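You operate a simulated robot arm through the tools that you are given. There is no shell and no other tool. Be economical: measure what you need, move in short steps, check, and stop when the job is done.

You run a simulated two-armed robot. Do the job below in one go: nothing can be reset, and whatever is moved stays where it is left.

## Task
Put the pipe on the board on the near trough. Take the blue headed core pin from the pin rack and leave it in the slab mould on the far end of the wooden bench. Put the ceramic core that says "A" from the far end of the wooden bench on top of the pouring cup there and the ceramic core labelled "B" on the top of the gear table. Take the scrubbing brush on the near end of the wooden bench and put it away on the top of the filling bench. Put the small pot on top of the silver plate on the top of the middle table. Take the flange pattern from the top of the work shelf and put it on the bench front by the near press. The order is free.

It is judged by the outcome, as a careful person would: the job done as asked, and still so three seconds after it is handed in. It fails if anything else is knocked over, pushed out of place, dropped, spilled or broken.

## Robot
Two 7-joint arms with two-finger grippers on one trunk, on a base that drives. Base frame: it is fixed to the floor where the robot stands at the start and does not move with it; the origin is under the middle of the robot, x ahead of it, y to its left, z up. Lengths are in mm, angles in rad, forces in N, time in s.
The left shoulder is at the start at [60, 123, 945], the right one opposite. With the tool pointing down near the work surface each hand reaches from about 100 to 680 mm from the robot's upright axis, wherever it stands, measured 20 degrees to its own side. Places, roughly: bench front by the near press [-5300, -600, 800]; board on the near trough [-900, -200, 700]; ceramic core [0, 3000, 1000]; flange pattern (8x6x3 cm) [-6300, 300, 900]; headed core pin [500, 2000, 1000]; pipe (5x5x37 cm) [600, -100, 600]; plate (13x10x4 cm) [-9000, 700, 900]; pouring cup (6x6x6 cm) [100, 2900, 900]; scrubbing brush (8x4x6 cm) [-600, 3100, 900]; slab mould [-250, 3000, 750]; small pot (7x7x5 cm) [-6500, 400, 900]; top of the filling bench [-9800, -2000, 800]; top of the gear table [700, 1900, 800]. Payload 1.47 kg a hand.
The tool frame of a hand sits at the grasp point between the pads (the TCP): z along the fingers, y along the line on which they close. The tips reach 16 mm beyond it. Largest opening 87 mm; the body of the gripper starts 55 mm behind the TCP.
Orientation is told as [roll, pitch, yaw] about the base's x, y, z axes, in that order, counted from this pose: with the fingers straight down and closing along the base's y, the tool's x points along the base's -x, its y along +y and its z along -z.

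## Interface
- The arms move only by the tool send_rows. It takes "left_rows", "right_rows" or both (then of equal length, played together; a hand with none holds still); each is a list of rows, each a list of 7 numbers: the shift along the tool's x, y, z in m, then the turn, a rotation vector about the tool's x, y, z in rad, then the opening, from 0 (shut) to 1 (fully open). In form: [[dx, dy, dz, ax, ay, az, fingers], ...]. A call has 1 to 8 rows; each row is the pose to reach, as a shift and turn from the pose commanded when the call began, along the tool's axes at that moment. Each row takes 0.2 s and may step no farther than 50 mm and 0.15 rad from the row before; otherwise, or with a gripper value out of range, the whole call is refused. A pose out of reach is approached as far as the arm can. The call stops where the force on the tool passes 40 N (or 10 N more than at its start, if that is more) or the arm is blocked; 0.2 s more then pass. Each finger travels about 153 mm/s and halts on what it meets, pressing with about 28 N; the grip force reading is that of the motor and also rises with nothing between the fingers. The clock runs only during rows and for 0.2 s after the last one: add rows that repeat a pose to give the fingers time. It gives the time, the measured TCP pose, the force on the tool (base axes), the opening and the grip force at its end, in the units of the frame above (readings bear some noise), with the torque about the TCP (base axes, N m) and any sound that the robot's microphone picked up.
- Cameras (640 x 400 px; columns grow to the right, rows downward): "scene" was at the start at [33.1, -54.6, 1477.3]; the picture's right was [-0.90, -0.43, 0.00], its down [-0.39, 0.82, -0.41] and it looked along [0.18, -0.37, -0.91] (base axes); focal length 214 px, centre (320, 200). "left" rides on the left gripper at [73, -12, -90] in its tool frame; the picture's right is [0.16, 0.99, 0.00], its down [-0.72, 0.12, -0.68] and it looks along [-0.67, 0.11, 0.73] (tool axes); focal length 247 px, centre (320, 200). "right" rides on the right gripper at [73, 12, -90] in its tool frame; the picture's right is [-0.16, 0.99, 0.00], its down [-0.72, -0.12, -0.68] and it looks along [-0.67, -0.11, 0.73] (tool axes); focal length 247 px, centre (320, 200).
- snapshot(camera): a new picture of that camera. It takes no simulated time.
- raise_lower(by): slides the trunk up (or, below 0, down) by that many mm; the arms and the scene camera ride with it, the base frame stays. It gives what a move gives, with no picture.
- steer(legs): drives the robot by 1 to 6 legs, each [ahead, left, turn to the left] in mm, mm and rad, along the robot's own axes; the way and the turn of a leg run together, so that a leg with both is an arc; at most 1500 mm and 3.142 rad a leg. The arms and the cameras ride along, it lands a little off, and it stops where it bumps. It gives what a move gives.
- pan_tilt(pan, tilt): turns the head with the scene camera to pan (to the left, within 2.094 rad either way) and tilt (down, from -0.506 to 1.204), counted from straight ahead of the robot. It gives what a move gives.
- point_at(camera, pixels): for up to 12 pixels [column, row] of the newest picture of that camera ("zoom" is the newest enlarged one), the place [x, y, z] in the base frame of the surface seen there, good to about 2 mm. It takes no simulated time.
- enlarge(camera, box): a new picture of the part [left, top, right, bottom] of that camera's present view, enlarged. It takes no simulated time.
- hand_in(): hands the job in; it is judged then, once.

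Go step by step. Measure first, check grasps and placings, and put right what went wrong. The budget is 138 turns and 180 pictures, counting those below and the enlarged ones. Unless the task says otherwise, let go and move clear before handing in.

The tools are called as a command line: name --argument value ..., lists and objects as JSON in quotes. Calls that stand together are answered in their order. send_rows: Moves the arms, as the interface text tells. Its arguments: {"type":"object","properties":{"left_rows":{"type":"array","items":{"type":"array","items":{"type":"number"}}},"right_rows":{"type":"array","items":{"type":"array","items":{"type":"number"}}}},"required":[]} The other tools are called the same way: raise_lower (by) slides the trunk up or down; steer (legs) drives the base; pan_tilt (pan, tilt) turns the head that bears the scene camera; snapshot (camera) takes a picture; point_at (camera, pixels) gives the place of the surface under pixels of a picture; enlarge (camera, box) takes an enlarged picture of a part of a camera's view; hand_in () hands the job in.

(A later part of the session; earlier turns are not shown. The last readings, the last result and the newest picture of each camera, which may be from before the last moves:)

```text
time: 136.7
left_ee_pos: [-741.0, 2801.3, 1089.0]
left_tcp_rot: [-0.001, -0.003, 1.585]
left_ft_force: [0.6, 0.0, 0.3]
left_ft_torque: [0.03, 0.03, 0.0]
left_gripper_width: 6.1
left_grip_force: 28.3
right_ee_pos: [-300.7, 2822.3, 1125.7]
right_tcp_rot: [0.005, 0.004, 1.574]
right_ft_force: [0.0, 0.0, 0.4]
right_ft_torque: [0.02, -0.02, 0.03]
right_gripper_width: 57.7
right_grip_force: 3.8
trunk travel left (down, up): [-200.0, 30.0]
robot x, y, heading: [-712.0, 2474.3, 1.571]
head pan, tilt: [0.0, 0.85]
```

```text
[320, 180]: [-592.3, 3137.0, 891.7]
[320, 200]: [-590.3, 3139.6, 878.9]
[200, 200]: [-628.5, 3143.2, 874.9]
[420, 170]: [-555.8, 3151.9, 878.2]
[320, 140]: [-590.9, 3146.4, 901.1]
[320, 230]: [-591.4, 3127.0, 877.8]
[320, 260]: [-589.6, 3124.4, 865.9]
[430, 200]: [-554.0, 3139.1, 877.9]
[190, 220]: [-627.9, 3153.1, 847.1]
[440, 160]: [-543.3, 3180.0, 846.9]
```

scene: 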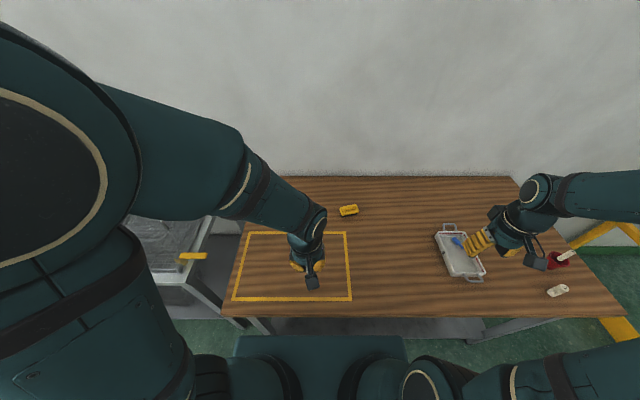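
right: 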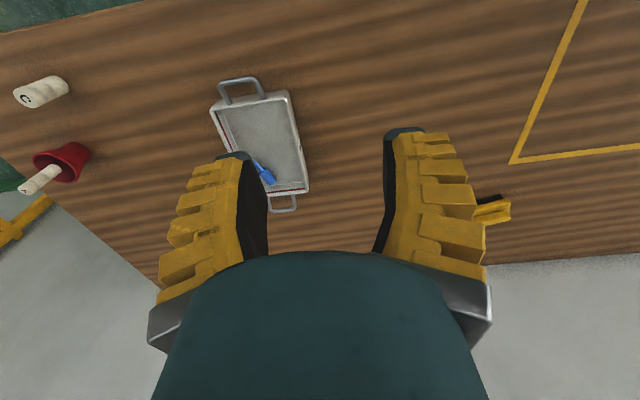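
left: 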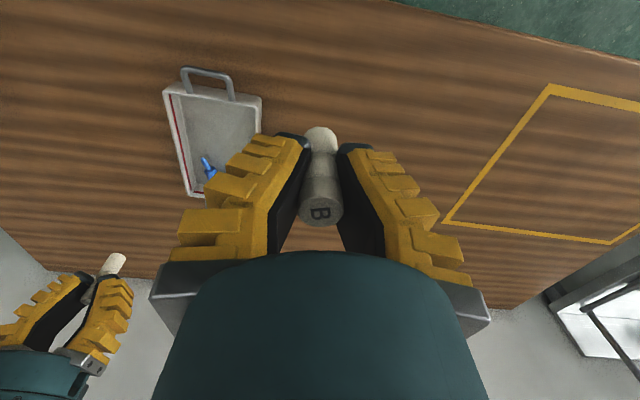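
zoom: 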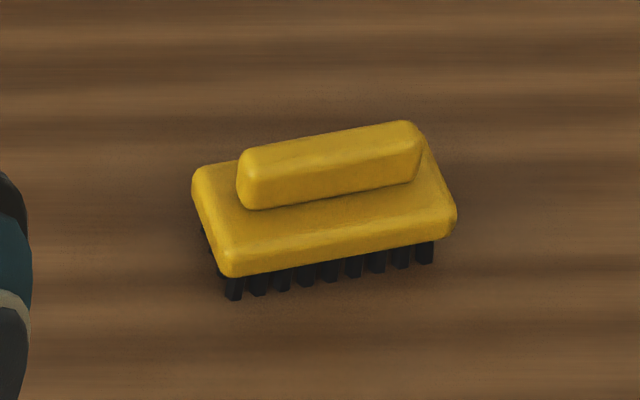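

Brush: ridge along x, body ≈80×40, top 902. Move the right hand over with a 90° yaw to close across its width.

send_rows --right_rows '[[-0.036, 0.031, 0, 0, 0, -0.14, 0.8], [-0.072, 0.062, 0, 0, 0, -0.28, 0.8], [-0.108, 0.093, 0, 0, 0, -0.42, 0.8], [-0.144, 0.124, 0, 0, 0, -0.56, 0.8], [-0.18, 0.155, 0, 0, 0, -0.7, 0.8], [-0.216, 0.186, 0, 0, 0, -0.84, 0.8], [-0.252, 0.217, 0, 0, 0, -0.98, 0.8], [-0.288, 0.248, 0, 0, 0, -1.12, 0.8]]'

snapshot --camera "right"

enlarge --camera "right" --box '[260, 0, 420, 120]'

```text
time: 138.5
left_ee_pos: [-743.0, 2802.1, 1086.3]
left_tcp_rot: [0.0, -0.002, 1.585]
left_ft_force: [-0.6, 0.9, -0.3]
left_ft_torque: [-0.04, -0.01, 0.02]
left_gripper_width: 5.9
left_grip_force: 27.7
right_ee_pos: [-549.0, 3110.7, 1126.1]
right_tcp_rot: [0.007, 0.0, 2.696]
right_ft_force: [0.3, 0.5, -0.5]
right_ft_torque: [-0.04, -0.03, -0.03]
right_gripper_width: 73.2
right_grip_force: 2.6
trunk travel left (down, up): [-200.0, 30.0]
robot x, y, heading: [-709.8, 2476.7, 1.57]
head pan, tilt: [0.0, 0.85]
```

```text
87 pictures are left
```

right: 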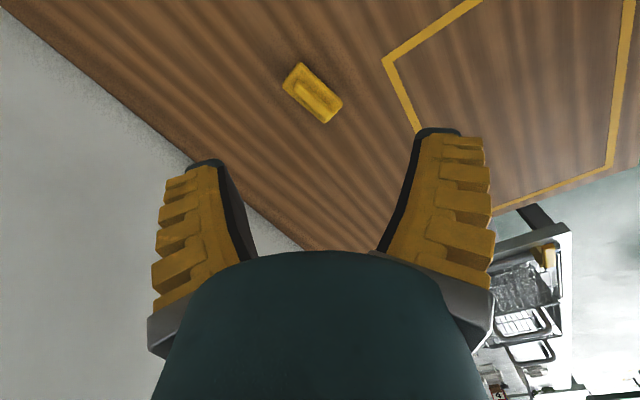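

```text
3.33 times, centred on (340, 60) of right
```

zoom: 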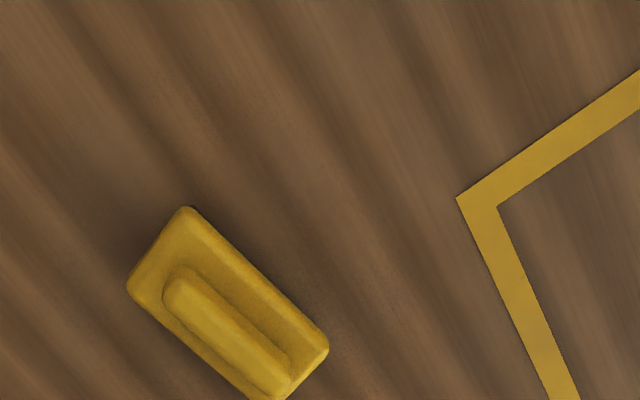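

point_at --camera "right" --pixels '[[298, 66], [286, 83], [341, 100], [326, 120], [296, 78], [328, 110], [312, 92], [309, 72], [331, 92]]'

```text
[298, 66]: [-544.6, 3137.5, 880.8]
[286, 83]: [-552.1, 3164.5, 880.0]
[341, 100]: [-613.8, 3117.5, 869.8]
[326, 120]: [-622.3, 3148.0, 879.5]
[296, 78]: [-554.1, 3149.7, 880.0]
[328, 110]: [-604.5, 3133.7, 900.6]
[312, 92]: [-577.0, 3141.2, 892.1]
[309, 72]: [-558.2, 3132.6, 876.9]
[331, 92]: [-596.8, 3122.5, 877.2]
```

Brush yaw ≈0.26 rad, centre ≈[-583,3142]. Finish alignment and start down.

send_rows --right_rows '[[-0.009, -0.0027, 0.0, 0, 0, -0.141, 0.8], [-0.018, -0.0054, 0.0, 0, 0, -0.282, 0.8], [-0.027, -0.008, 0.0, 0, 0, -0.423, 0.8], [-0.036, -0.0107, 0.02, 0, 0, -0.564, 0.8], [-0.0443, -0.0134, 0.05, 0, 0, -0.705, 0.8], [-0.0443, -0.0134, 0.095, 0, 0, -0.705, 0.8], [-0.0443, -0.0134, 0.14, 0, 0, -0.705, 0.8]]'

snapshot --camera "right"

```text
time: 140.1
left_ee_pos: [-740.6, 2802.8, 1088.2]
left_tcp_rot: [0.0, -0.001, 1.583]
left_ft_force: [0.2, 0.3, -0.4]
left_ft_torque: [0.0, 0.01, 0.01]
left_gripper_width: 6.3
left_grip_force: 27.7
right_ee_pos: [-584.3, 3140.7, 984.5]
right_tcp_rot: [0.003, -0.004, -2.885]
right_ft_force: [0.5, -0.2, 0.0]
right_ft_torque: [0.02, 0.02, 0.02]
right_gripper_width: 73.1
right_grip_force: 1.7
trunk travel left (down, up): [-200.0, 30.0]
robot x, y, heading: [-712.1, 2477.3, 1.569]
head pan, tilt: [0.0, 0.85]
```

```text
85 pictures are left
```

right: 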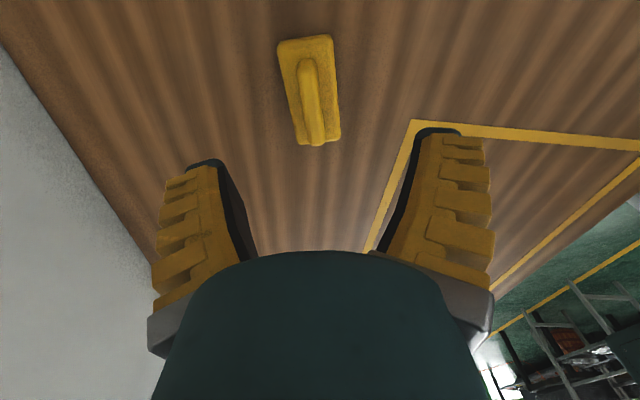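

Well aligned with the brush at (310,90). Descend 102 mm and grip.

send_rows --right_rows '[[0, 0, 0.045, 0, 0, 0, 0.8], [0, 0, 0.085, 0, 0, 0, 0.8], [0, 0, 0.102, 0, 0, 0, 0.8], [0, 0, 0.102, 0, 0, 0, 0.3], [0, 0, 0.102, 0, 0, 0, 0], [0, 0, 0.102, 0, 0, 0, 0], [0, 0, 0.08, 0, 0, 0, 0], [0, 0, 0.04, 0, 0, 0, 0]]'

snapshot --camera "right"

```text
time: 141.9
left_ee_pos: [-741.1, 2801.1, 1088.0]
left_tcp_rot: [-0.001, -0.002, 1.585]
left_ft_force: [-0.3, -0.7, -0.3]
left_ft_torque: [0.02, -0.01, 0.03]
left_gripper_width: 6.0
left_grip_force: 28.2
right_ee_pos: [-583.8, 3139.7, 945.5]
right_tcp_rot: [0.005, -0.005, -2.885]
right_ft_force: [-0.4, 0.2, -1.1]
right_ft_torque: [-0.01, 0.03, 0.02]
right_gripper_width: 32.5
right_grip_force: 28.2
trunk travel left (down, up): [-200.0, 30.0]
robot x, y, heading: [-708.8, 2478.7, 1.571]
head pan, tilt: [0.0, 0.85]
```

```text
84 pictures are left
```

right: 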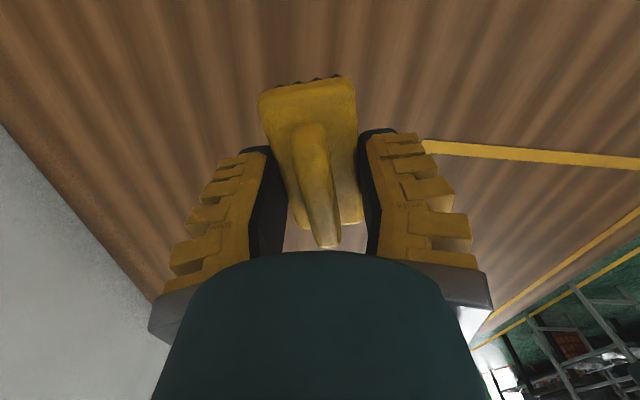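

Brush secured. Retract it up and back, then drive to the gear table with core B.

send_rows --right_rows '[[0, 0, -0.045, 0, 0, 0, 0], [0, 0, -0.09, 0, 0, 0, 0], [-0.008, 0.03, -0.12, 0, 0, 0, 0], [-0.019, 0.072, -0.14, 0, 0, 0, 0], [-0.03, 0.115, -0.16, 0, 0, 0, 0], [-0.041, 0.158, -0.17, 0, 0, 0, 0], [-0.052, 0.2, -0.18, 0, 0, 0, 0], [-0.064, 0.243, -0.18, 0, 0, 0, 0]]'

steer --legs '[[-650, -300, 0], [0, 0, -1.57], [370, 0, 0]]'

pan_tilt --pan 0.3 --tilt 0.7

snapshot --camera "scene"

```text
time: 143.7
left_ee_pos: [-742.1, 2800.3, 1088.8]
left_tcp_rot: [0.0, -0.005, 1.585]
left_ft_force: [0.1, 0.9, -0.6]
left_ft_torque: [0.01, 0.01, 0.01]
left_gripper_width: 5.9
left_grip_force: 27.7
right_ee_pos: [-584.8, 2888.3, 1128.4]
right_tcp_rot: [0.002, -0.005, -2.886]
right_ft_force: [0.6, -0.7, 1.0]
right_ft_torque: [0.04, 0.0, 0.0]
right_gripper_width: 32.3
right_grip_force: 27.7
trunk travel left (down, up): [-200.0, 30.0]
robot x, y, heading: [-710.4, 2476.2, 1.568]
head pan, tilt: [0.0, 0.85]
```

```text
time: 153.4
left_ee_pos: [285.6, 1849.9, 1089.0]
left_tcp_rot: [0.0, -0.002, 0.014]
left_ft_force: [-0.2, 0.4, 0.4]
left_ft_torque: [0.05, 0.03, 0.03]
left_gripper_width: 5.9
left_grip_force: 27.4
right_ee_pos: [373.6, 1693.3, 1127.4]
right_tcp_rot: [0.004, -0.005, 1.828]
right_ft_force: [0.3, 0.6, -0.5]
right_ft_torque: [0.0, 0.0, 0.02]
right_gripper_width: 32.4
right_grip_force: 27.8
trunk travel left (down, up): [-200.0, 30.0]
robot x, y, heading: [-41.1, 1821.2, 0.0]
head pan, tilt: [0.0, 0.85]
```

```text
time: 154.2
left_ee_pos: [285.7, 1850.7, 1089.1]
left_tcp_rot: [0.0, -0.003, 0.012]
left_ft_force: [-0.4, 0.6, -0.5]
left_ft_torque: [0.01, -0.02, -0.01]
left_gripper_width: 6.0
left_grip_force: 28.3
right_ee_pos: [374.1, 1693.3, 1127.7]
right_tcp_rot: [0.004, -0.006, 1.828]
right_ft_force: [0.9, 0.3, -1.2]
right_ft_torque: [0.02, 0.02, 0.01]
right_gripper_width: 32.6
right_grip_force: 28.6
trunk travel left (down, up): [-200.0, 30.0]
robot x, y, heading: [-43.0, 1822.9, 0.004]
head pan, tilt: [0.3, 0.7]
```

```text
83 pictures are left
```

scene: 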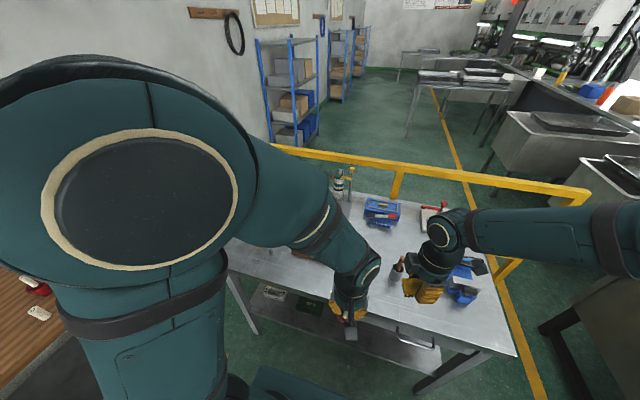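

Bring core B over the left front of the table and look down.

send_rows --left_rows '[[-0.027, 0.039, 0, 0, 0, 0, 0], [-0.054, 0.078, 0, 0, 0, 0, 0], [-0.081, 0.117, 0, 0, 0, 0, 0], [-0.108, 0.156, 0, 0, 0, 0, 0], [-0.135, 0.195, 0, 0, 0, 0, 0], [-0.162, 0.234, 0, 0, 0, 0, 0], [-0.18, 0.27, 0, 0, 0, 0, 0]]'

snapshot --camera "left"

snapshot --camera "scene"

```text
time: 155.8
left_ee_pos: [461.6, 2123.3, 1087.5]
left_tcp_rot: [0.001, -0.001, 0.012]
left_ft_force: [0.2, 0.8, -0.1]
left_ft_torque: [-0.02, -0.02, 0.01]
left_gripper_width: 6.1
left_grip_force: 28.1
right_ee_pos: [373.6, 1693.7, 1127.1]
right_tcp_rot: [0.004, -0.006, 1.827]
right_ft_force: [-0.4, 0.0, -0.4]
right_ft_torque: [0.0, 0.0, 0.02]
right_gripper_width: 32.5
right_grip_force: 27.9
trunk travel left (down, up): [-200.0, 30.0]
robot x, y, heading: [-39.0, 1820.8, -0.002]
head pan, tilt: [0.3, 0.7]
```

```text
82 pictures are left
```

left: 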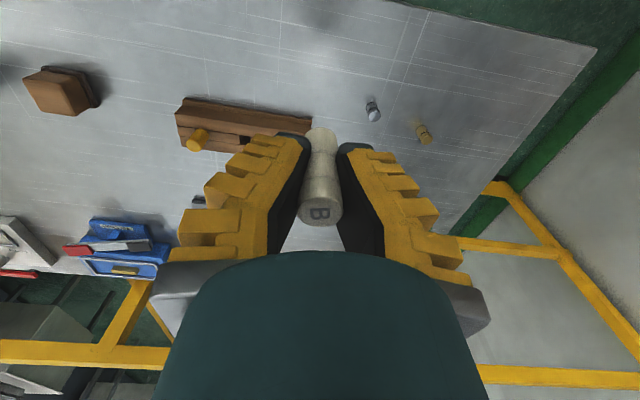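

```text
81 pictures are left
```

scene: 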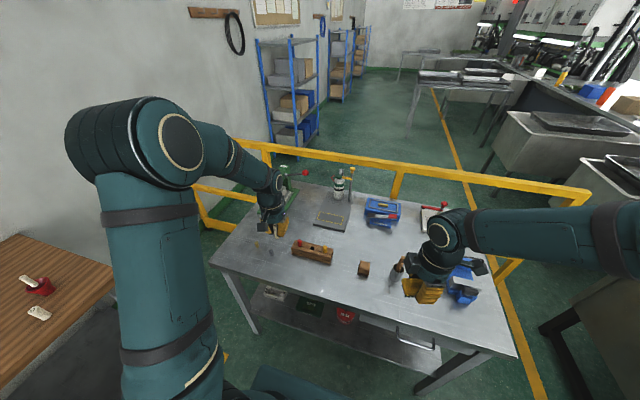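

Spot directly below projects to about (320,56), clear. Verify coordinates.

point_at --camera "left" --pixels '[[320, 56], [320, 30], [373, 112], [310, 118], [290, 105], [350, 60]]'

enlarge --camera "left" --box '[280, 110, 360, 240]'

point_at --camera "zoom" --pixels '[[320, 345], [320, 300], [320, 80], [322, 100]]'

```text
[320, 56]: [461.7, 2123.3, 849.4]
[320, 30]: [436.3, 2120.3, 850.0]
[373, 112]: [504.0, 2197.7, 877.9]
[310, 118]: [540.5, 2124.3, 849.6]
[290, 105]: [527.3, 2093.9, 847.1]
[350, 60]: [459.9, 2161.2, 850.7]
```

```text
3.08 times, centred on (320, 175) of left
```

zoom: 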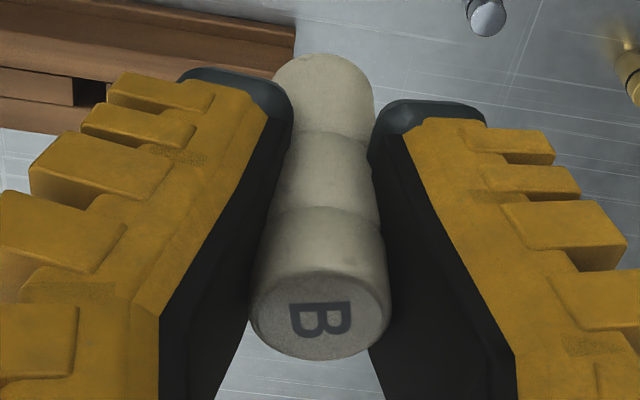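

```text
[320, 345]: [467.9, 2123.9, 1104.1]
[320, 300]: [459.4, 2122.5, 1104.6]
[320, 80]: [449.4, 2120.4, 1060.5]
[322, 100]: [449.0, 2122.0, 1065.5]
```

Core bottom is ~41 mm below TCP; table at 849.5. Lower to contact.

send_rows --left_rows '[[-0.01, 0, 0.045, 0, 0, 0, 0], [-0.015, 0, 0.09, 0, 0, 0, 0], [-0.015, 0, 0.135, 0, 0, 0, 0], [-0.015, 0, 0.17, 0, 0, 0, 0], [-0.015, 0, 0.188, 0, 0, 0, 0], [-0.015, 0, 0.194, 0, 0, 0, 0], [-0.015, 0, 0.196, 0, 0, 0, 0]]'

snapshot --camera "left"

```text
time: 157.4
left_ee_pos: [477.8, 2122.8, 892.9]
left_tcp_rot: [0.0, -0.003, 0.015]
left_ft_force: [0.6, -0.7, 0.2]
left_ft_torque: [0.05, -0.01, 0.0]
left_gripper_width: 6.1
left_grip_force: 28.3
right_ee_pos: [373.9, 1694.1, 1126.8]
right_tcp_rot: [0.005, -0.006, 1.828]
right_ft_force: [0.1, 0.1, -0.5]
right_ft_torque: [0.01, 0.0, -0.01]
right_gripper_width: 32.3
right_grip_force: 28.6
trunk travel left (down, up): [-200.0, 30.0]
robot x, y, heading: [-40.0, 1819.6, -0.0]
head pan, tilt: [0.3, 0.7]
```

```text
79 pictures are left
```

left: 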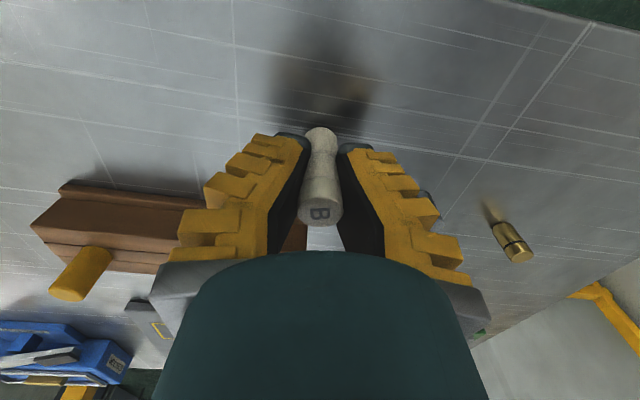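

Lower 2–3 mm to touch, then release and rise.

send_rows --left_rows '[[0, 0, 0.0015, 0, 0, 0, 0], [0, 0, 0.0025, 0, 0, 0, 0], [0, 0, 0.0025, 0, 0, 0, 0.15], [0, 0, 0.002, 0, 0, 0, 0.3], [0, 0, 0.002, 0, 0, 0, 0.4], [0, 0, -0.03, 0, 0, 0, 0.4], [0, 0, -0.075, 0, 0, 0, 0.4], [0, 0, -0.12, 0, 0, 0, 0.4]]'

snapshot --camera "left"

```text
time: 159.2
left_ee_pos: [476.3, 2124.5, 1013.7]
left_tcp_rot: [-0.001, -0.003, 0.013]
left_ft_force: [-0.3, 0.2, 0.2]
left_ft_torque: [0.02, -0.01, -0.04]
left_gripper_width: 40.8
left_grip_force: 4.2
right_ee_pos: [373.0, 1692.3, 1127.9]
right_tcp_rot: [0.003, -0.006, 1.827]
right_ft_force: [-0.4, -0.5, -0.2]
right_ft_torque: [0.01, 0.0, -0.02]
right_gripper_width: 32.5
right_grip_force: 28.2
trunk travel left (down, up): [-200.0, 30.0]
robot x, y, heading: [-40.1, 1819.9, 0.001]
head pan, tilt: [0.3, 0.7]
```

```text
78 pictures are left
```

left: 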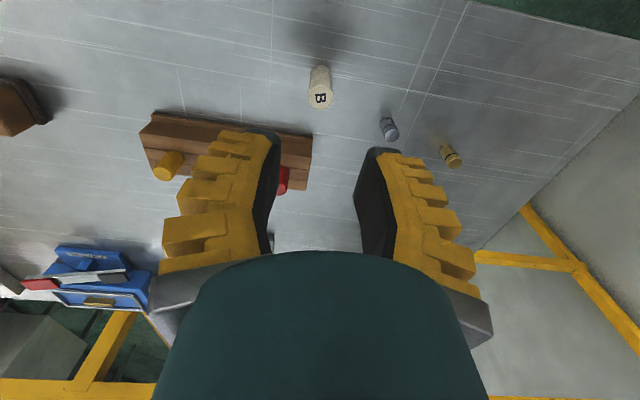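

B stands on the gear table. Now retract and head west; first look along the aisle.

send_rows --left_rows '[[0, 0, -0.045, 0, 0, 0, 0.6], [0.04, 0, -0.07, 0, 0, 0, 0.8], [0.085, 0, -0.08, 0, 0, 0, 1], [0.13, 0, -0.08, 0, 0, 0, 1]]'

steer --legs '[[-300, 0, 0], [0, 0, 1.57], [0, 0, 1.57], [1000, 0, 0]]'

pan_tilt --pan 0 --tilt 0.35

snapshot --camera "scene"

```text
time: 160.2
left_ee_pos: [344.8, 2120.6, 1092.9]
left_tcp_rot: [0.0, -0.004, 0.01]
left_ft_force: [0.2, -0.7, -0.8]
left_ft_torque: [0.0, -0.02, -0.02]
left_gripper_width: 87.1
left_grip_force: 0.0
right_ee_pos: [371.5, 1692.7, 1127.8]
right_tcp_rot: [0.001, -0.004, 1.828]
right_ft_force: [-0.2, -0.2, -0.2]
right_ft_torque: [0.02, -0.02, 0.02]
right_gripper_width: 32.2
right_grip_force: 28.2
trunk travel left (down, up): [-200.0, 30.0]
robot x, y, heading: [-39.6, 1819.8, 0.003]
head pan, tilt: [0.3, 0.7]
```

```text
time: 174.7
left_ee_pos: [-1715.3, 1508.1, 1093.0]
left_tcp_rot: [-0.001, -0.003, -3.119]
left_ft_force: [-0.1, -0.1, -1.2]
left_ft_torque: [0.0, -0.04, 0.03]
left_gripper_width: 86.7
left_grip_force: 0.1
right_ee_pos: [-1745.8, 1935.3, 1127.2]
right_tcp_rot: [0.004, -0.006, -1.305]
right_ft_force: [-1.0, 0.2, -0.5]
right_ft_torque: [-0.04, -0.03, 0.05]
right_gripper_width: 32.5
right_grip_force: 28.2
trunk travel left (down, up): [-200.0, 30.0]
robot x, y, heading: [-1332.9, 1812.9, -3.127]
head pan, tilt: [0.3, 0.7]
```

```text
time: 175.6
left_ee_pos: [-1715.6, 1507.7, 1092.6]
left_tcp_rot: [0.0, -0.004, -3.117]
left_ft_force: [0.1, 0.3, 0.3]
left_ft_torque: [0.0, 0.04, 0.01]
left_gripper_width: 86.8
left_grip_force: 0.0
right_ee_pos: [-1746.9, 1934.3, 1128.0]
right_tcp_rot: [0.002, -0.005, -1.303]
right_ft_force: [-0.3, 0.6, -1.1]
right_ft_torque: [-0.01, 0.0, -0.03]
right_gripper_width: 32.4
right_grip_force: 28.1
trunk travel left (down, up): [-200.0, 30.0]
robot x, y, heading: [-1332.8, 1815.0, -3.133]
head pan, tilt: [0.0, 0.351]
```

```text
77 pictures are left
```

scene: 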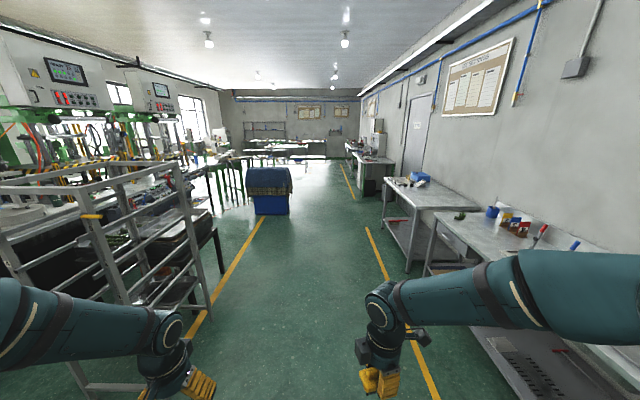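

Measure aisle obstacles: rack at left, blue bin ahead.

point_at --camera "scene" --pixels '[[92, 217], [180, 190], [205, 300], [110, 350], [220, 270], [255, 210], [288, 212], [268, 170], [440, 210], [384, 205], [230, 180], [185, 165]]'

```text
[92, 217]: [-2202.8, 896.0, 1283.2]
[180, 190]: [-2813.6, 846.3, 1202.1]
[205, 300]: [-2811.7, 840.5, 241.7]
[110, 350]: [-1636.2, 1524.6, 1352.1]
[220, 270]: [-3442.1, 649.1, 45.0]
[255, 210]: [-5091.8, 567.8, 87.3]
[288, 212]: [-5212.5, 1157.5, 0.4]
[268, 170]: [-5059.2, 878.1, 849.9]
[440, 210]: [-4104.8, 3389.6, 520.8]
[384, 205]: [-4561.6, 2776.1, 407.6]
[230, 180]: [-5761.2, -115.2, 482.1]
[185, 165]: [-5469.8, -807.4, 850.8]
```

Aisle y≈1000–2500 is clear. Drive on to x≈-4600.

steer --legs '[[1500, 0, 0], [1500, 0, 0], [300, 0, 0]]'

pan_tilt --pan 0.3 --tilt 0.35

snapshot --camera "scene"

enlarge --camera "scene" --box '[200, 120, 440, 270]'

```text
time: 191.7
left_ee_pos: [-5016.4, 1481.2, 1094.3]
left_tcp_rot: [0.001, 0.0, -3.122]
left_ft_force: [-0.4, -0.1, -0.1]
left_ft_torque: [-0.01, -0.03, -0.01]
left_gripper_width: 87.2
left_grip_force: 0.0
right_ee_pos: [-5046.4, 1909.4, 1127.1]
right_tcp_rot: [0.005, -0.006, -1.309]
right_ft_force: [0.2, -0.6, -0.8]
right_ft_torque: [-0.03, 0.01, 0.02]
right_gripper_width: 32.3
right_grip_force: 27.8
trunk travel left (down, up): [-200.0, 30.0]
robot x, y, heading: [-4632.4, 1782.8, -3.135]
head pan, tilt: [0.0, 0.351]
```

```text
time: 192.5
left_ee_pos: [-5015.8, 1481.3, 1093.5]
left_tcp_rot: [-0.001, -0.003, -3.122]
left_ft_force: [0.5, 0.7, -0.2]
left_ft_torque: [0.0, 0.03, 0.0]
left_gripper_width: 87.1
left_grip_force: 0.1
right_ee_pos: [-5044.6, 1908.8, 1127.2]
right_tcp_rot: [0.003, -0.004, -1.31]
right_ft_force: [0.3, 0.3, -1.6]
right_ft_torque: [0.02, -0.02, 0.02]
right_gripper_width: 32.3
right_grip_force: 28.0
trunk travel left (down, up): [-200.0, 30.0]
robot x, y, heading: [-4631.1, 1786.1, -3.14]
head pan, tilt: [0.3, 0.351]
```

```text
76 pictures are left
```

scene: 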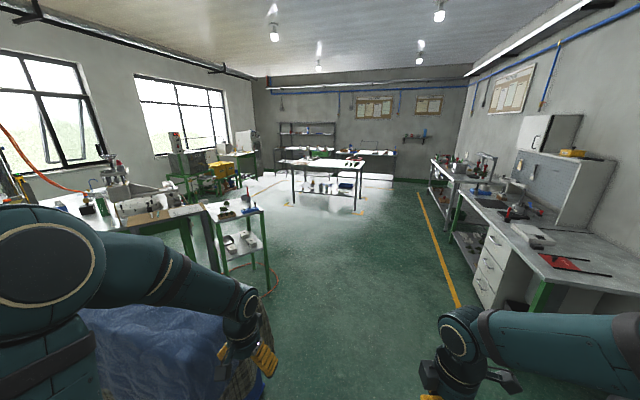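

```text
2.67 times, centred on (320, 195) of scene
```

zoom: 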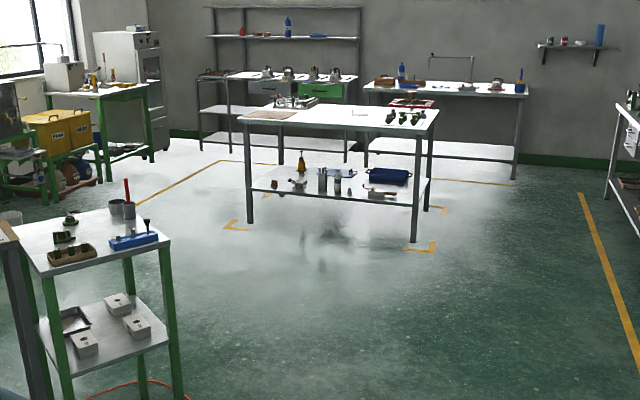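

The work shelf is the small green-legged table at left (≈(235,215)), middle table beyond. Drive alongside and face it.

steer --legs '[[1500, 0, 0], [250, 0, 0], [0, 0, 1.57], [300, 0, 0]]'

pan_tilt --pan 0 --tilt 0.7

snapshot --camera "scene"

```text
time: 206.7
left_ee_pos: [-6063.5, 1097.2, 1092.0]
left_tcp_rot: [0.001, -0.001, -1.547]
left_ft_force: [-0.3, -0.1, -1.0]
left_ft_torque: [0.02, 0.01, -0.01]
left_gripper_width: 87.2
left_grip_force: 0.0
right_ee_pos: [-6489.8, 1066.5, 1127.8]
right_tcp_rot: [0.002, -0.005, 0.264]
right_ft_force: [-0.3, 0.2, -0.2]
right_ft_torque: [0.03, -0.03, -0.03]
right_gripper_width: 31.9
right_grip_force: 27.9
trunk travel left (down, up): [-200.0, 30.0]
robot x, y, heading: [-6367.1, 1483.1, -1.564]
head pan, tilt: [0.3, 0.351]
```

```text
time: 207.6
left_ee_pos: [-6062.3, 1098.3, 1093.6]
left_tcp_rot: [-0.001, -0.004, -1.549]
left_ft_force: [0.2, -0.2, -0.5]
left_ft_torque: [-0.01, 0.0, -0.02]
left_gripper_width: 87.0
left_grip_force: 0.1
right_ee_pos: [-6488.6, 1066.9, 1127.8]
right_tcp_rot: [0.004, -0.007, 0.266]
right_ft_force: [0.7, -1.0, -0.6]
right_ft_torque: [0.01, 0.0, 0.01]
right_gripper_width: 32.4
right_grip_force: 28.1
trunk travel left (down, up): [-200.0, 30.0]
robot x, y, heading: [-6362.0, 1482.4, -1.561]
head pan, tilt: [0.0, 0.7]
```

```text
74 pictures are left
```

scene: 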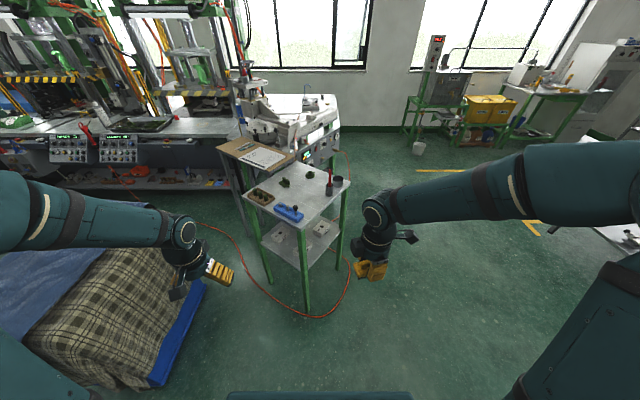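

Zoom on the work shelf top and measure.

enlarge --camera "scene" --box '[210, 130, 360, 230]'

point_at --camera "scene" --pixels '[[308, 220], [243, 192], [349, 182], [288, 211], [261, 196], [284, 182], [338, 182], [329, 186], [304, 172], [155, 185], [50, 130], [150, 125]]'

```text
4.00 times, centred on (285, 180) of scene
```

zoom: 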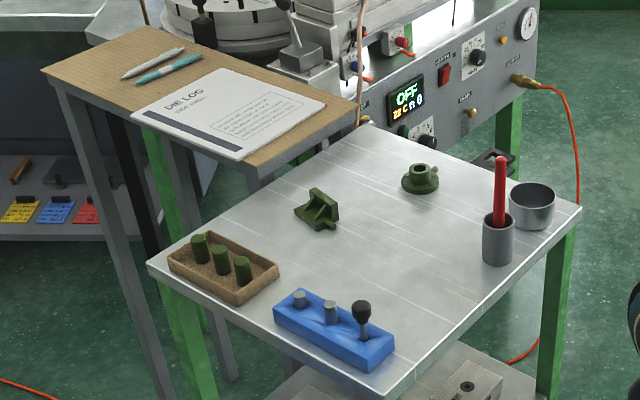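

```text
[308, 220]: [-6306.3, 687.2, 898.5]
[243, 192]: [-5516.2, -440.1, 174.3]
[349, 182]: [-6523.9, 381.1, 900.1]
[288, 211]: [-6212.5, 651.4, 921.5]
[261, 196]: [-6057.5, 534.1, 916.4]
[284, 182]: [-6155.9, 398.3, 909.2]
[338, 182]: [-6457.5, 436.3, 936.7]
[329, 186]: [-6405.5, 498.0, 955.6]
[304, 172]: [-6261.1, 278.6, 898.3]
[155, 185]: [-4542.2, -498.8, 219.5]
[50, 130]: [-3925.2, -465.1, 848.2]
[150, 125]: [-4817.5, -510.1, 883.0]
```

Flange at ≈[-6290,285] and pot at ≈[-6495,410]; shelf stands diagonally. I'll go to its north-west side, facing its edge.

steer --legs '[[0, -450, 0], [600, 0, 0], [0, 0, 0.94]]'

snapshot --camera "scene"

```text
time: 217.5
left_ee_pos: [-6323.9, 892.4, 1092.6]
left_tcp_rot: [0.001, -0.003, -0.604]
left_ft_force: [0.7, -0.2, 0.1]
left_ft_torque: [0.02, 0.0, 0.0]
left_gripper_width: 86.9
left_grip_force: 0.1
right_ee_pos: [-6550.0, 530.6, 1127.9]
right_tcp_rot: [0.003, -0.005, 1.208]
right_ft_force: [-0.6, -0.2, -1.4]
right_ft_torque: [0.01, 0.03, -0.01]
right_gripper_width: 32.0
right_grip_force: 28.0
trunk travel left (down, up): [-200.0, 30.0]
robot x, y, heading: [-6814.9, 872.2, -0.617]
head pan, tilt: [0.0, 0.7]
```

```text
72 pictures are left
```

scene: 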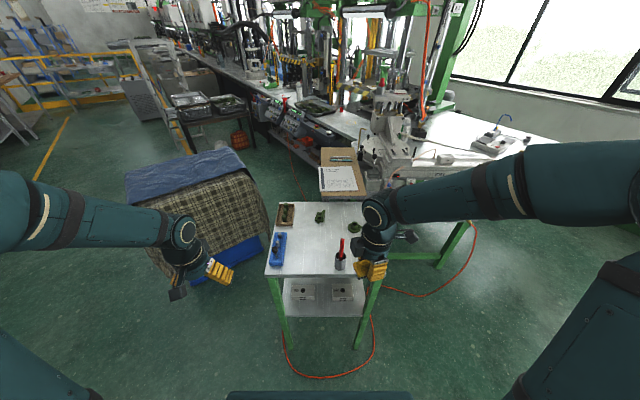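

Move into position, and shift the right hand (brush) aside to the right.

steer --legs '[[125, -172, 0]]'

send_rows --right_rows '[[0.04, 0.01, 0, 0, 0, 0, 0], [0.08, 0.02, 0, 0, 0, 0, 0], [0.12, 0.03, 0, 0, 0, 0, 0], [0.16, 0.04, 0, 0, 0, 0, 0], [0.2, 0.05, 0, 0, 0, 0, 0]]'

pan_tilt --pan 0 --tilt 0.85

snapshot --camera "scene"

```text
time: 219.7
left_ee_pos: [-6323.2, 681.0, 1092.5]
left_tcp_rot: [-0.001, -0.002, -0.602]
left_ft_force: [0.3, 0.0, -0.2]
left_ft_torque: [0.04, 0.01, 0.02]
left_gripper_width: 87.0
left_grip_force: 0.0
right_ee_pos: [-6548.6, 315.4, 1127.5]
right_tcp_rot: [0.004, -0.005, 1.211]
right_ft_force: [0.0, -0.5, -0.8]
right_ft_torque: [0.01, 0.01, 0.01]
right_gripper_width: 32.5
right_grip_force: 27.8
trunk travel left (down, up): [-200.0, 30.0]
robot x, y, heading: [-6811.8, 655.9, -0.617]
head pan, tilt: [0.0, 0.7]
```

```text
time: 220.9
left_ee_pos: [-6323.9, 680.9, 1094.0]
left_tcp_rot: [0.002, -0.003, -0.602]
left_ft_force: [-0.5, -0.1, -0.5]
left_ft_torque: [0.01, -0.02, 0.02]
left_gripper_width: 86.9
left_grip_force: 0.0
right_ee_pos: [-6664.8, 145.7, 1126.1]
right_tcp_rot: [0.004, -0.005, 1.211]
right_ft_force: [0.0, 0.1, 0.1]
right_ft_torque: [-0.02, -0.03, 0.01]
right_gripper_width: 32.2
right_grip_force: 28.0
trunk travel left (down, up): [-200.0, 30.0]
robot x, y, heading: [-6811.9, 661.2, -0.613]
head pan, tilt: [0.0, 0.7]
```

```text
time: 221.6
left_ee_pos: [-6323.4, 680.6, 1092.3]
left_tcp_rot: [0.0, -0.005, -0.602]
left_ft_force: [-0.3, 0.3, -0.5]
left_ft_torque: [0.02, 0.02, -0.01]
left_gripper_width: 87.1
left_grip_force: 0.0
right_ee_pos: [-6664.5, 146.9, 1124.8]
right_tcp_rot: [0.004, -0.007, 1.211]
right_ft_force: [0.1, -0.2, -0.4]
right_ft_torque: [0.02, -0.01, 0.02]
right_gripper_width: 32.2
right_grip_force: 28.4
trunk travel left (down, up): [-200.0, 30.0]
robot x, y, heading: [-6809.5, 659.4, -0.614]
head pan, tilt: [0.0, 0.85]
```

```text
71 pictures are left
```

scene: 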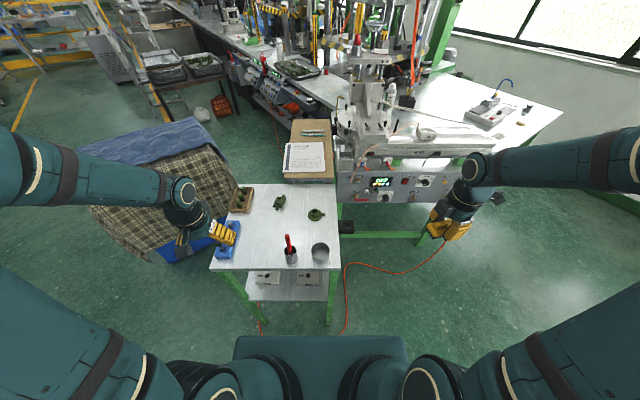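

Zoom on the flange (316,215) and pot (320,252).

enlarge --camera "scene" --box '[280, 195, 360, 270]'

point_at --camera "zoom" --pixels '[[290, 95], [250, 105], [330, 105], [290, 135], [290, 80], [335, 85], [245, 320], [395, 320], [320, 280], [320, 365], [320, 330], [110, 310]]'

```text
5.33 times, centred on (320, 232) of scene
```

zoom: 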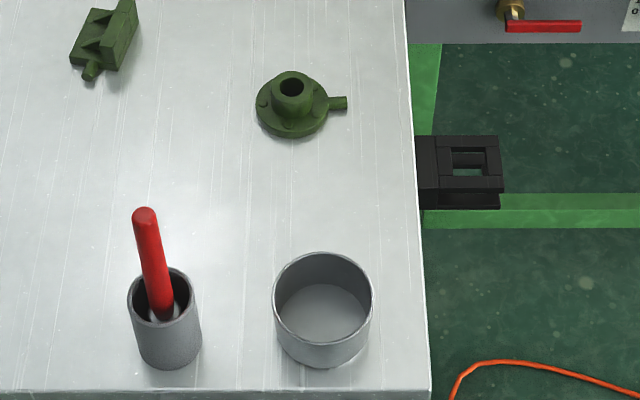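

```text
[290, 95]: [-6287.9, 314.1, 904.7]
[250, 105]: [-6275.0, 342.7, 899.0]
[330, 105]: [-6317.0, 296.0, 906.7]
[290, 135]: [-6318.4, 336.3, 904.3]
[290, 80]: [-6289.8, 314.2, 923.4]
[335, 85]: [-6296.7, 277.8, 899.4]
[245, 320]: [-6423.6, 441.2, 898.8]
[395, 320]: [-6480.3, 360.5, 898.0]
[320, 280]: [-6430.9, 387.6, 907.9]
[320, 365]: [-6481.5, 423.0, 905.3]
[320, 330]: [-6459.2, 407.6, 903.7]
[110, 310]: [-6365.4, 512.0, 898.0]
```

Flange hub centre ≈[-6296,318], hub top ≈930, disc top 906. Move the left hand above it.

send_rows --left_rows '[[-0.03, -0.036, 0, 0, 0, 0, 0.8], [-0.06, -0.072, 0, 0, 0, 0, 0.8], [-0.09, -0.108, 0, 0, 0, 0, 0.8], [-0.12, -0.144, 0, 0, 0, 0, 0.8], [-0.15, -0.18, 0, 0, 0, 0, 0.8], [-0.18, -0.216, 0, 0, 0, 0, 0.8], [-0.21, -0.252, 0, 0, 0, 0, 0.8], [-0.228, -0.2834, 0.02, 0, 0, 0, 0.8]]'

snapshot --camera "left"

enlarge --camera "left" --box '[260, 30, 380, 130]'

```text
time: 223.4
left_ee_pos: [-6296.6, 316.4, 1072.0]
left_tcp_rot: [0.0, -0.001, -0.602]
left_ft_force: [0.0, 0.4, 0.7]
left_ft_torque: [0.0, 0.0, 0.07]
left_gripper_width: 73.1
left_grip_force: 2.4
right_ee_pos: [-6663.3, 145.7, 1125.8]
right_tcp_rot: [0.002, -0.006, 1.212]
right_ft_force: [-0.3, -0.9, -1.5]
right_ft_torque: [0.0, 0.0, -0.03]
right_gripper_width: 32.2
right_grip_force: 28.2
trunk travel left (down, up): [-200.0, 30.0]
robot x, y, heading: [-6816.7, 655.1, -0.613]
head pan, tilt: [0.0, 0.85]
```

```text
69 pictures are left
```

left: 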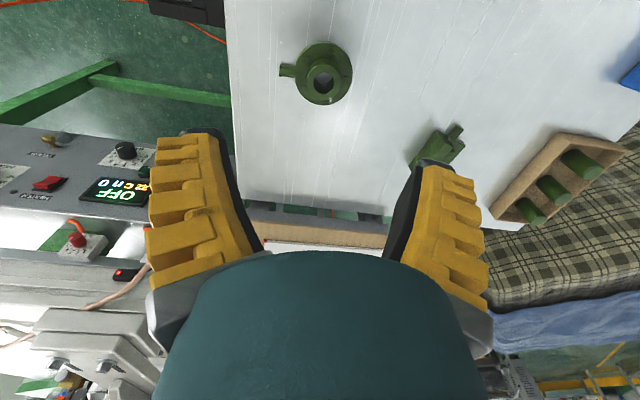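

```text
4.00 times, centred on (320, 80) of left
```

zoom: 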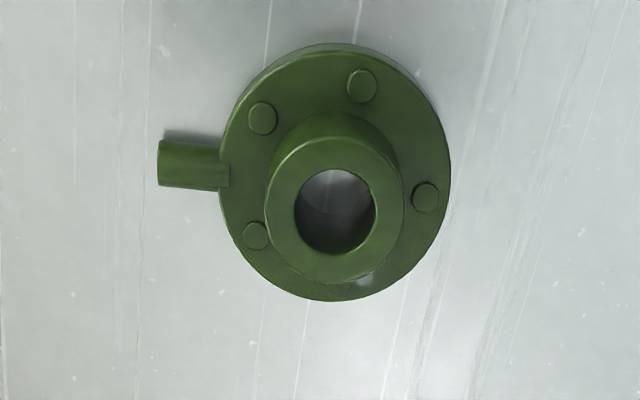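

Nearly centred; hub is ~3.5 mm to the left-tool side. Measure hub z, then descend.

point_at --camera "zoom" --pixels '[[285, 215], [385, 215], [335, 160], [335, 268], [310, 100], [400, 260]]'

send_rows --left_rows '[[0, 0.0035, 0.045, 0, 0, 0, 0.75], [0, 0.0035, 0.09, 0, 0, 0, 0.75], [0, 0.0035, 0.12, 0, 0, 0, 0.75]]'

snapshot --camera "left"

```text
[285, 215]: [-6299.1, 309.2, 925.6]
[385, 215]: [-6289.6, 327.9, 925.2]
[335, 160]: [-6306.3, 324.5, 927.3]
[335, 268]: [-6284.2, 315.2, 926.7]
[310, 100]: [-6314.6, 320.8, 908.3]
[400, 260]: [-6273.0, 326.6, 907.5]
```

```text
time: 224.2
left_ee_pos: [-6294.4, 319.4, 951.5]
left_tcp_rot: [0.0, -0.003, -0.603]
left_ft_force: [0.5, 0.6, 0.3]
left_ft_torque: [0.02, 0.02, 0.03]
left_gripper_width: 69.3
left_grip_force: 2.7
right_ee_pos: [-6663.7, 145.8, 1126.5]
right_tcp_rot: [0.003, -0.006, 1.211]
right_ft_force: [0.2, 0.8, -1.0]
right_ft_torque: [0.02, -0.01, 0.05]
right_gripper_width: 32.1
right_grip_force: 28.1
trunk travel left (down, up): [-200.0, 30.0]
robot x, y, heading: [-6808.8, 657.7, -0.615]
head pan, tilt: [0.0, 0.85]
```

```text
67 pictures are left
```

left: 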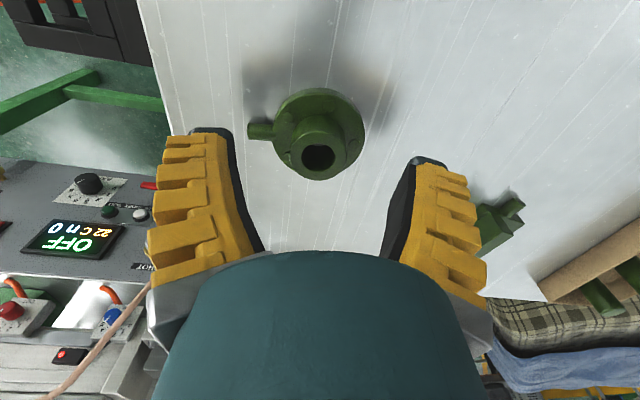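

Descend to TCP 927 (tips just above disc) and grip the hub.

send_rows --left_rows '[[0, 0, 0.015, 0, 0, 0, 0.75], [0, 0, 0.0245, 0, 0, 0, 0.75], [0, 0, 0.0245, 0, 0, 0, 0.4], [0, 0, 0.0245, 0, 0, 0, 0], [0, 0, 0.0245, 0, 0, 0, 0], [0, 0, 0.01, 0, 0, 0, 0], [0, 0, -0.03, 0, 0, 0, 0], [0, 0, -0.07, 0, 0, 0, 0]]'

snapshot --camera "left"

```text
time: 226.0
left_ee_pos: [-6295.0, 320.8, 1024.4]
left_tcp_rot: [0.001, -0.001, -0.601]
left_ft_force: [-0.5, -1.0, -0.1]
left_ft_torque: [-0.03, 0.03, 0.04]
left_gripper_width: 22.4
left_grip_force: 28.1
right_ee_pos: [-6665.7, 147.7, 1127.5]
right_tcp_rot: [0.004, -0.006, 1.212]
right_ft_force: [-0.8, -0.3, -1.2]
right_ft_torque: [0.0, -0.01, -0.01]
right_gripper_width: 32.0
right_grip_force: 27.8
trunk travel left (down, up): [-200.0, 30.0]
robot x, y, heading: [-6810.1, 659.9, -0.618]
head pan, tilt: [0.0, 0.85]
```

```text
66 pictures are left
```

left: 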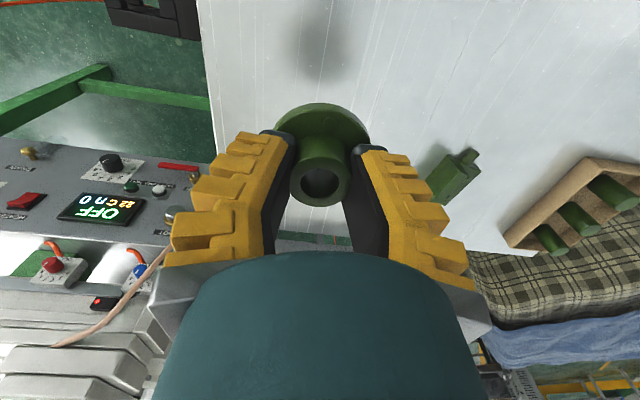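

Flange held. Raise/retract it, back off, and survey the bench by the near press.

send_rows --left_rows '[[0.01, 0, -0.045, 0, 0, 0, 0], [0.04, 0.02, -0.08, 0, 0, 0, 0], [0.08, 0.04, -0.1, 0, 0, 0, 0], [0.12, 0.06, -0.1, 0, 0, 0, 0], [0.16, 0.08, -0.1, 0, 0, 0, 0]]'

pan_tilt --pan 0.25 --tilt 0.5

enlarge --camera "scene" --box '[200, 80, 520, 280]'

point_at --camera "zoom" --pixels '[[60, 180], [130, 160], [170, 195], [230, 200], [280, 200], [320, 230], [250, 260], [190, 250], [60, 270], [100, 300], [270, 290], [330, 170]]'

```text
refused: row 2 steps farther than a row can; nothing moved
```

```text
time: 226.8
left_ee_pos: [-6294.7, 319.8, 1024.3]
left_tcp_rot: [0.0, -0.002, -0.601]
left_ft_force: [-0.4, 0.3, -0.6]
left_ft_torque: [-0.02, 0.0, -0.01]
left_gripper_width: 22.1
left_grip_force: 28.2
right_ee_pos: [-6664.1, 147.5, 1125.9]
right_tcp_rot: [0.003, -0.006, 1.21]
right_ft_force: [0.8, 0.9, -0.6]
right_ft_torque: [0.0, -0.02, -0.02]
right_gripper_width: 32.1
right_grip_force: 28.2
trunk travel left (down, up): [-200.0, 30.0]
robot x, y, heading: [-6809.7, 660.4, -0.609]
head pan, tilt: [0.25, 0.499]
```

```text
2.00 times, centred on (360, 180) of scene
```

zoom: 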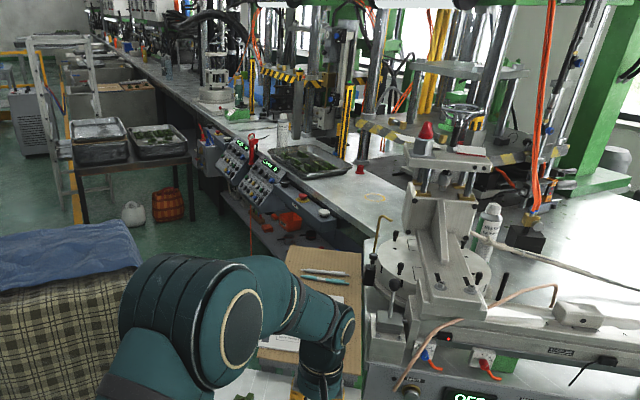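

```text
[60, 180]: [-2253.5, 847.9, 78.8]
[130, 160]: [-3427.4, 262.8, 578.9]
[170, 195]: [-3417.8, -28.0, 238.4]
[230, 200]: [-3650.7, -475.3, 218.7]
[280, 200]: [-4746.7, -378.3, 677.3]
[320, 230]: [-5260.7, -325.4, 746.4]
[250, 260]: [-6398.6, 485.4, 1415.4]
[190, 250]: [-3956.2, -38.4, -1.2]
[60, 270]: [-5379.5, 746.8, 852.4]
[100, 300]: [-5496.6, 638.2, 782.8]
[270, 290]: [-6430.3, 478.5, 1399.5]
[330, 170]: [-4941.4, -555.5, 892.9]
```

Look closer at the clear bench front right of the tray (zoom (370,195)).

enlarge --camera "scene" --box '[330, 140, 430, 210]'

point_at --camera "zoom" --pixels '[[180, 200], [240, 270], [300, 220], [330, 260], [390, 210], [350, 170], [200, 140], [300, 330], [440, 180], [120, 150], [260, 160]]'

send_rows --left_rows '[[0.01, 0, -0.045, 0, 0, 0, 0], [0.04, 0.02, -0.075, 0, 0, 0, 0], [0.08, 0.04, -0.09, 0, 0, 0, 0], [0.12, 0.06, -0.1, 0, 0, 0, 0], [0.16, 0.08, -0.1, 0, 0, 0, 0]]'

```text
5.71 times, centred on (380, 175) of scene
```

zoom: 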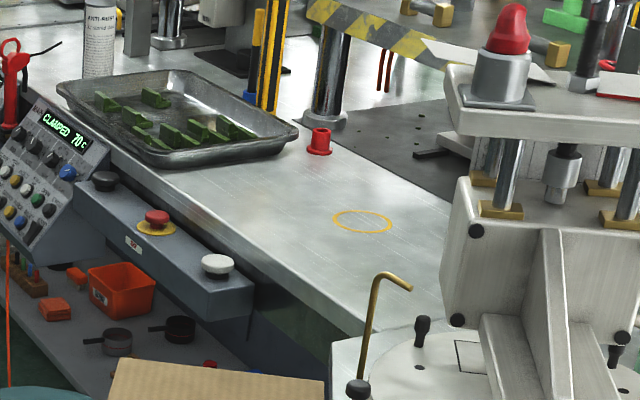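

```text
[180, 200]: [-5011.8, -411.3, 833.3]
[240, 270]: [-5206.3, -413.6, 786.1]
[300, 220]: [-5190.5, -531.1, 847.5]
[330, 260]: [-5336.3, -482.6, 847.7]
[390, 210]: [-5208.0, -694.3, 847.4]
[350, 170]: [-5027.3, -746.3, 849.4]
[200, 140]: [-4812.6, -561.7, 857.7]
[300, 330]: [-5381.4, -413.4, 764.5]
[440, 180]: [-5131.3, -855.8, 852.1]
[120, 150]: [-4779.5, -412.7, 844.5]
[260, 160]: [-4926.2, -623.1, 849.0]
```

```text
time: 228.0
left_ee_pos: [-6381.8, 478.8, 1124.0]
left_tcp_rot: [-0.001, -0.004, -0.603]
left_ft_force: [0.2, -0.5, 0.1]
left_ft_torque: [0.0, -0.01, 0.02]
left_gripper_width: 22.1
left_grip_force: 27.7
right_ee_pos: [-6664.5, 148.4, 1127.7]
right_tcp_rot: [0.003, -0.005, 1.212]
right_ft_force: [-0.3, -0.5, -0.3]
right_ft_torque: [-0.01, -0.04, -0.02]
right_gripper_width: 32.1
right_grip_force: 28.5
trunk travel left (down, up): [-200.0, 30.0]
robot x, y, heading: [-6813.3, 660.3, -0.615]
head pan, tilt: [0.25, 0.499]
```

Target is the yellow circle at ≈[-5220,-640,848]. Go round: back off, return to the aisle, east to x≈-4600, facing the bench.

steer --legs '[[-250, 0, 0], [0, 0, -0.955], [-900, 0, 0], [0, 1500, 0], [0, 950, 0]]'

pan_tilt --pan 0 --tilt 0.6

snapshot --camera "scene"

```text
time: 257.8
left_ee_pos: [-4457.8, 1242.2, 1123.4]
left_tcp_rot: [0.001, -0.003, -1.555]
left_ft_force: [-0.6, -0.1, -0.7]
left_ft_torque: [0.02, 0.0, 0.01]
left_gripper_width: 19.7
left_grip_force: 28.2
right_ee_pos: [-4890.6, 1281.8, 1125.2]
right_tcp_rot: [0.003, -0.005, 0.26]
right_ft_force: [0.8, -0.2, -0.5]
right_ft_torque: [-0.01, 0.01, -0.06]
right_gripper_width: 32.3
right_grip_force: 27.6
trunk travel left (down, up): [-200.0, 30.0]
robot x, y, heading: [-4555.8, 1695.8, -1.569]
head pan, tilt: [0.25, 0.499]
```

```text
time: 258.6
left_ee_pos: [-4457.7, 1241.5, 1123.1]
left_tcp_rot: [0.0, -0.003, -1.555]
left_ft_force: [0.8, 0.5, 0.1]
left_ft_torque: [-0.03, 0.03, 0.03]
left_gripper_width: 19.7
left_grip_force: 27.5
right_ee_pos: [-4890.6, 1281.1, 1126.9]
right_tcp_rot: [0.004, -0.006, 0.26]
right_ft_force: [-0.3, 0.8, -2.1]
right_ft_torque: [0.03, -0.02, -0.01]
right_gripper_width: 32.0
right_grip_force: 28.5
trunk travel left (down, up): [-200.0, 30.0]
robot x, y, heading: [-4560.2, 1700.4, -1.568]
head pan, tilt: [0.0, 0.6]
```

```text
63 pictures are left
```

scene: 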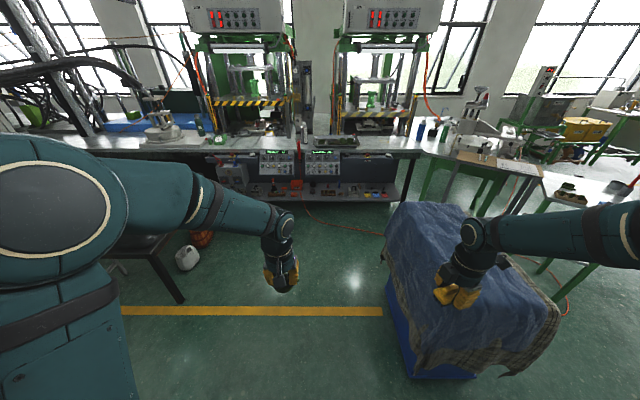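

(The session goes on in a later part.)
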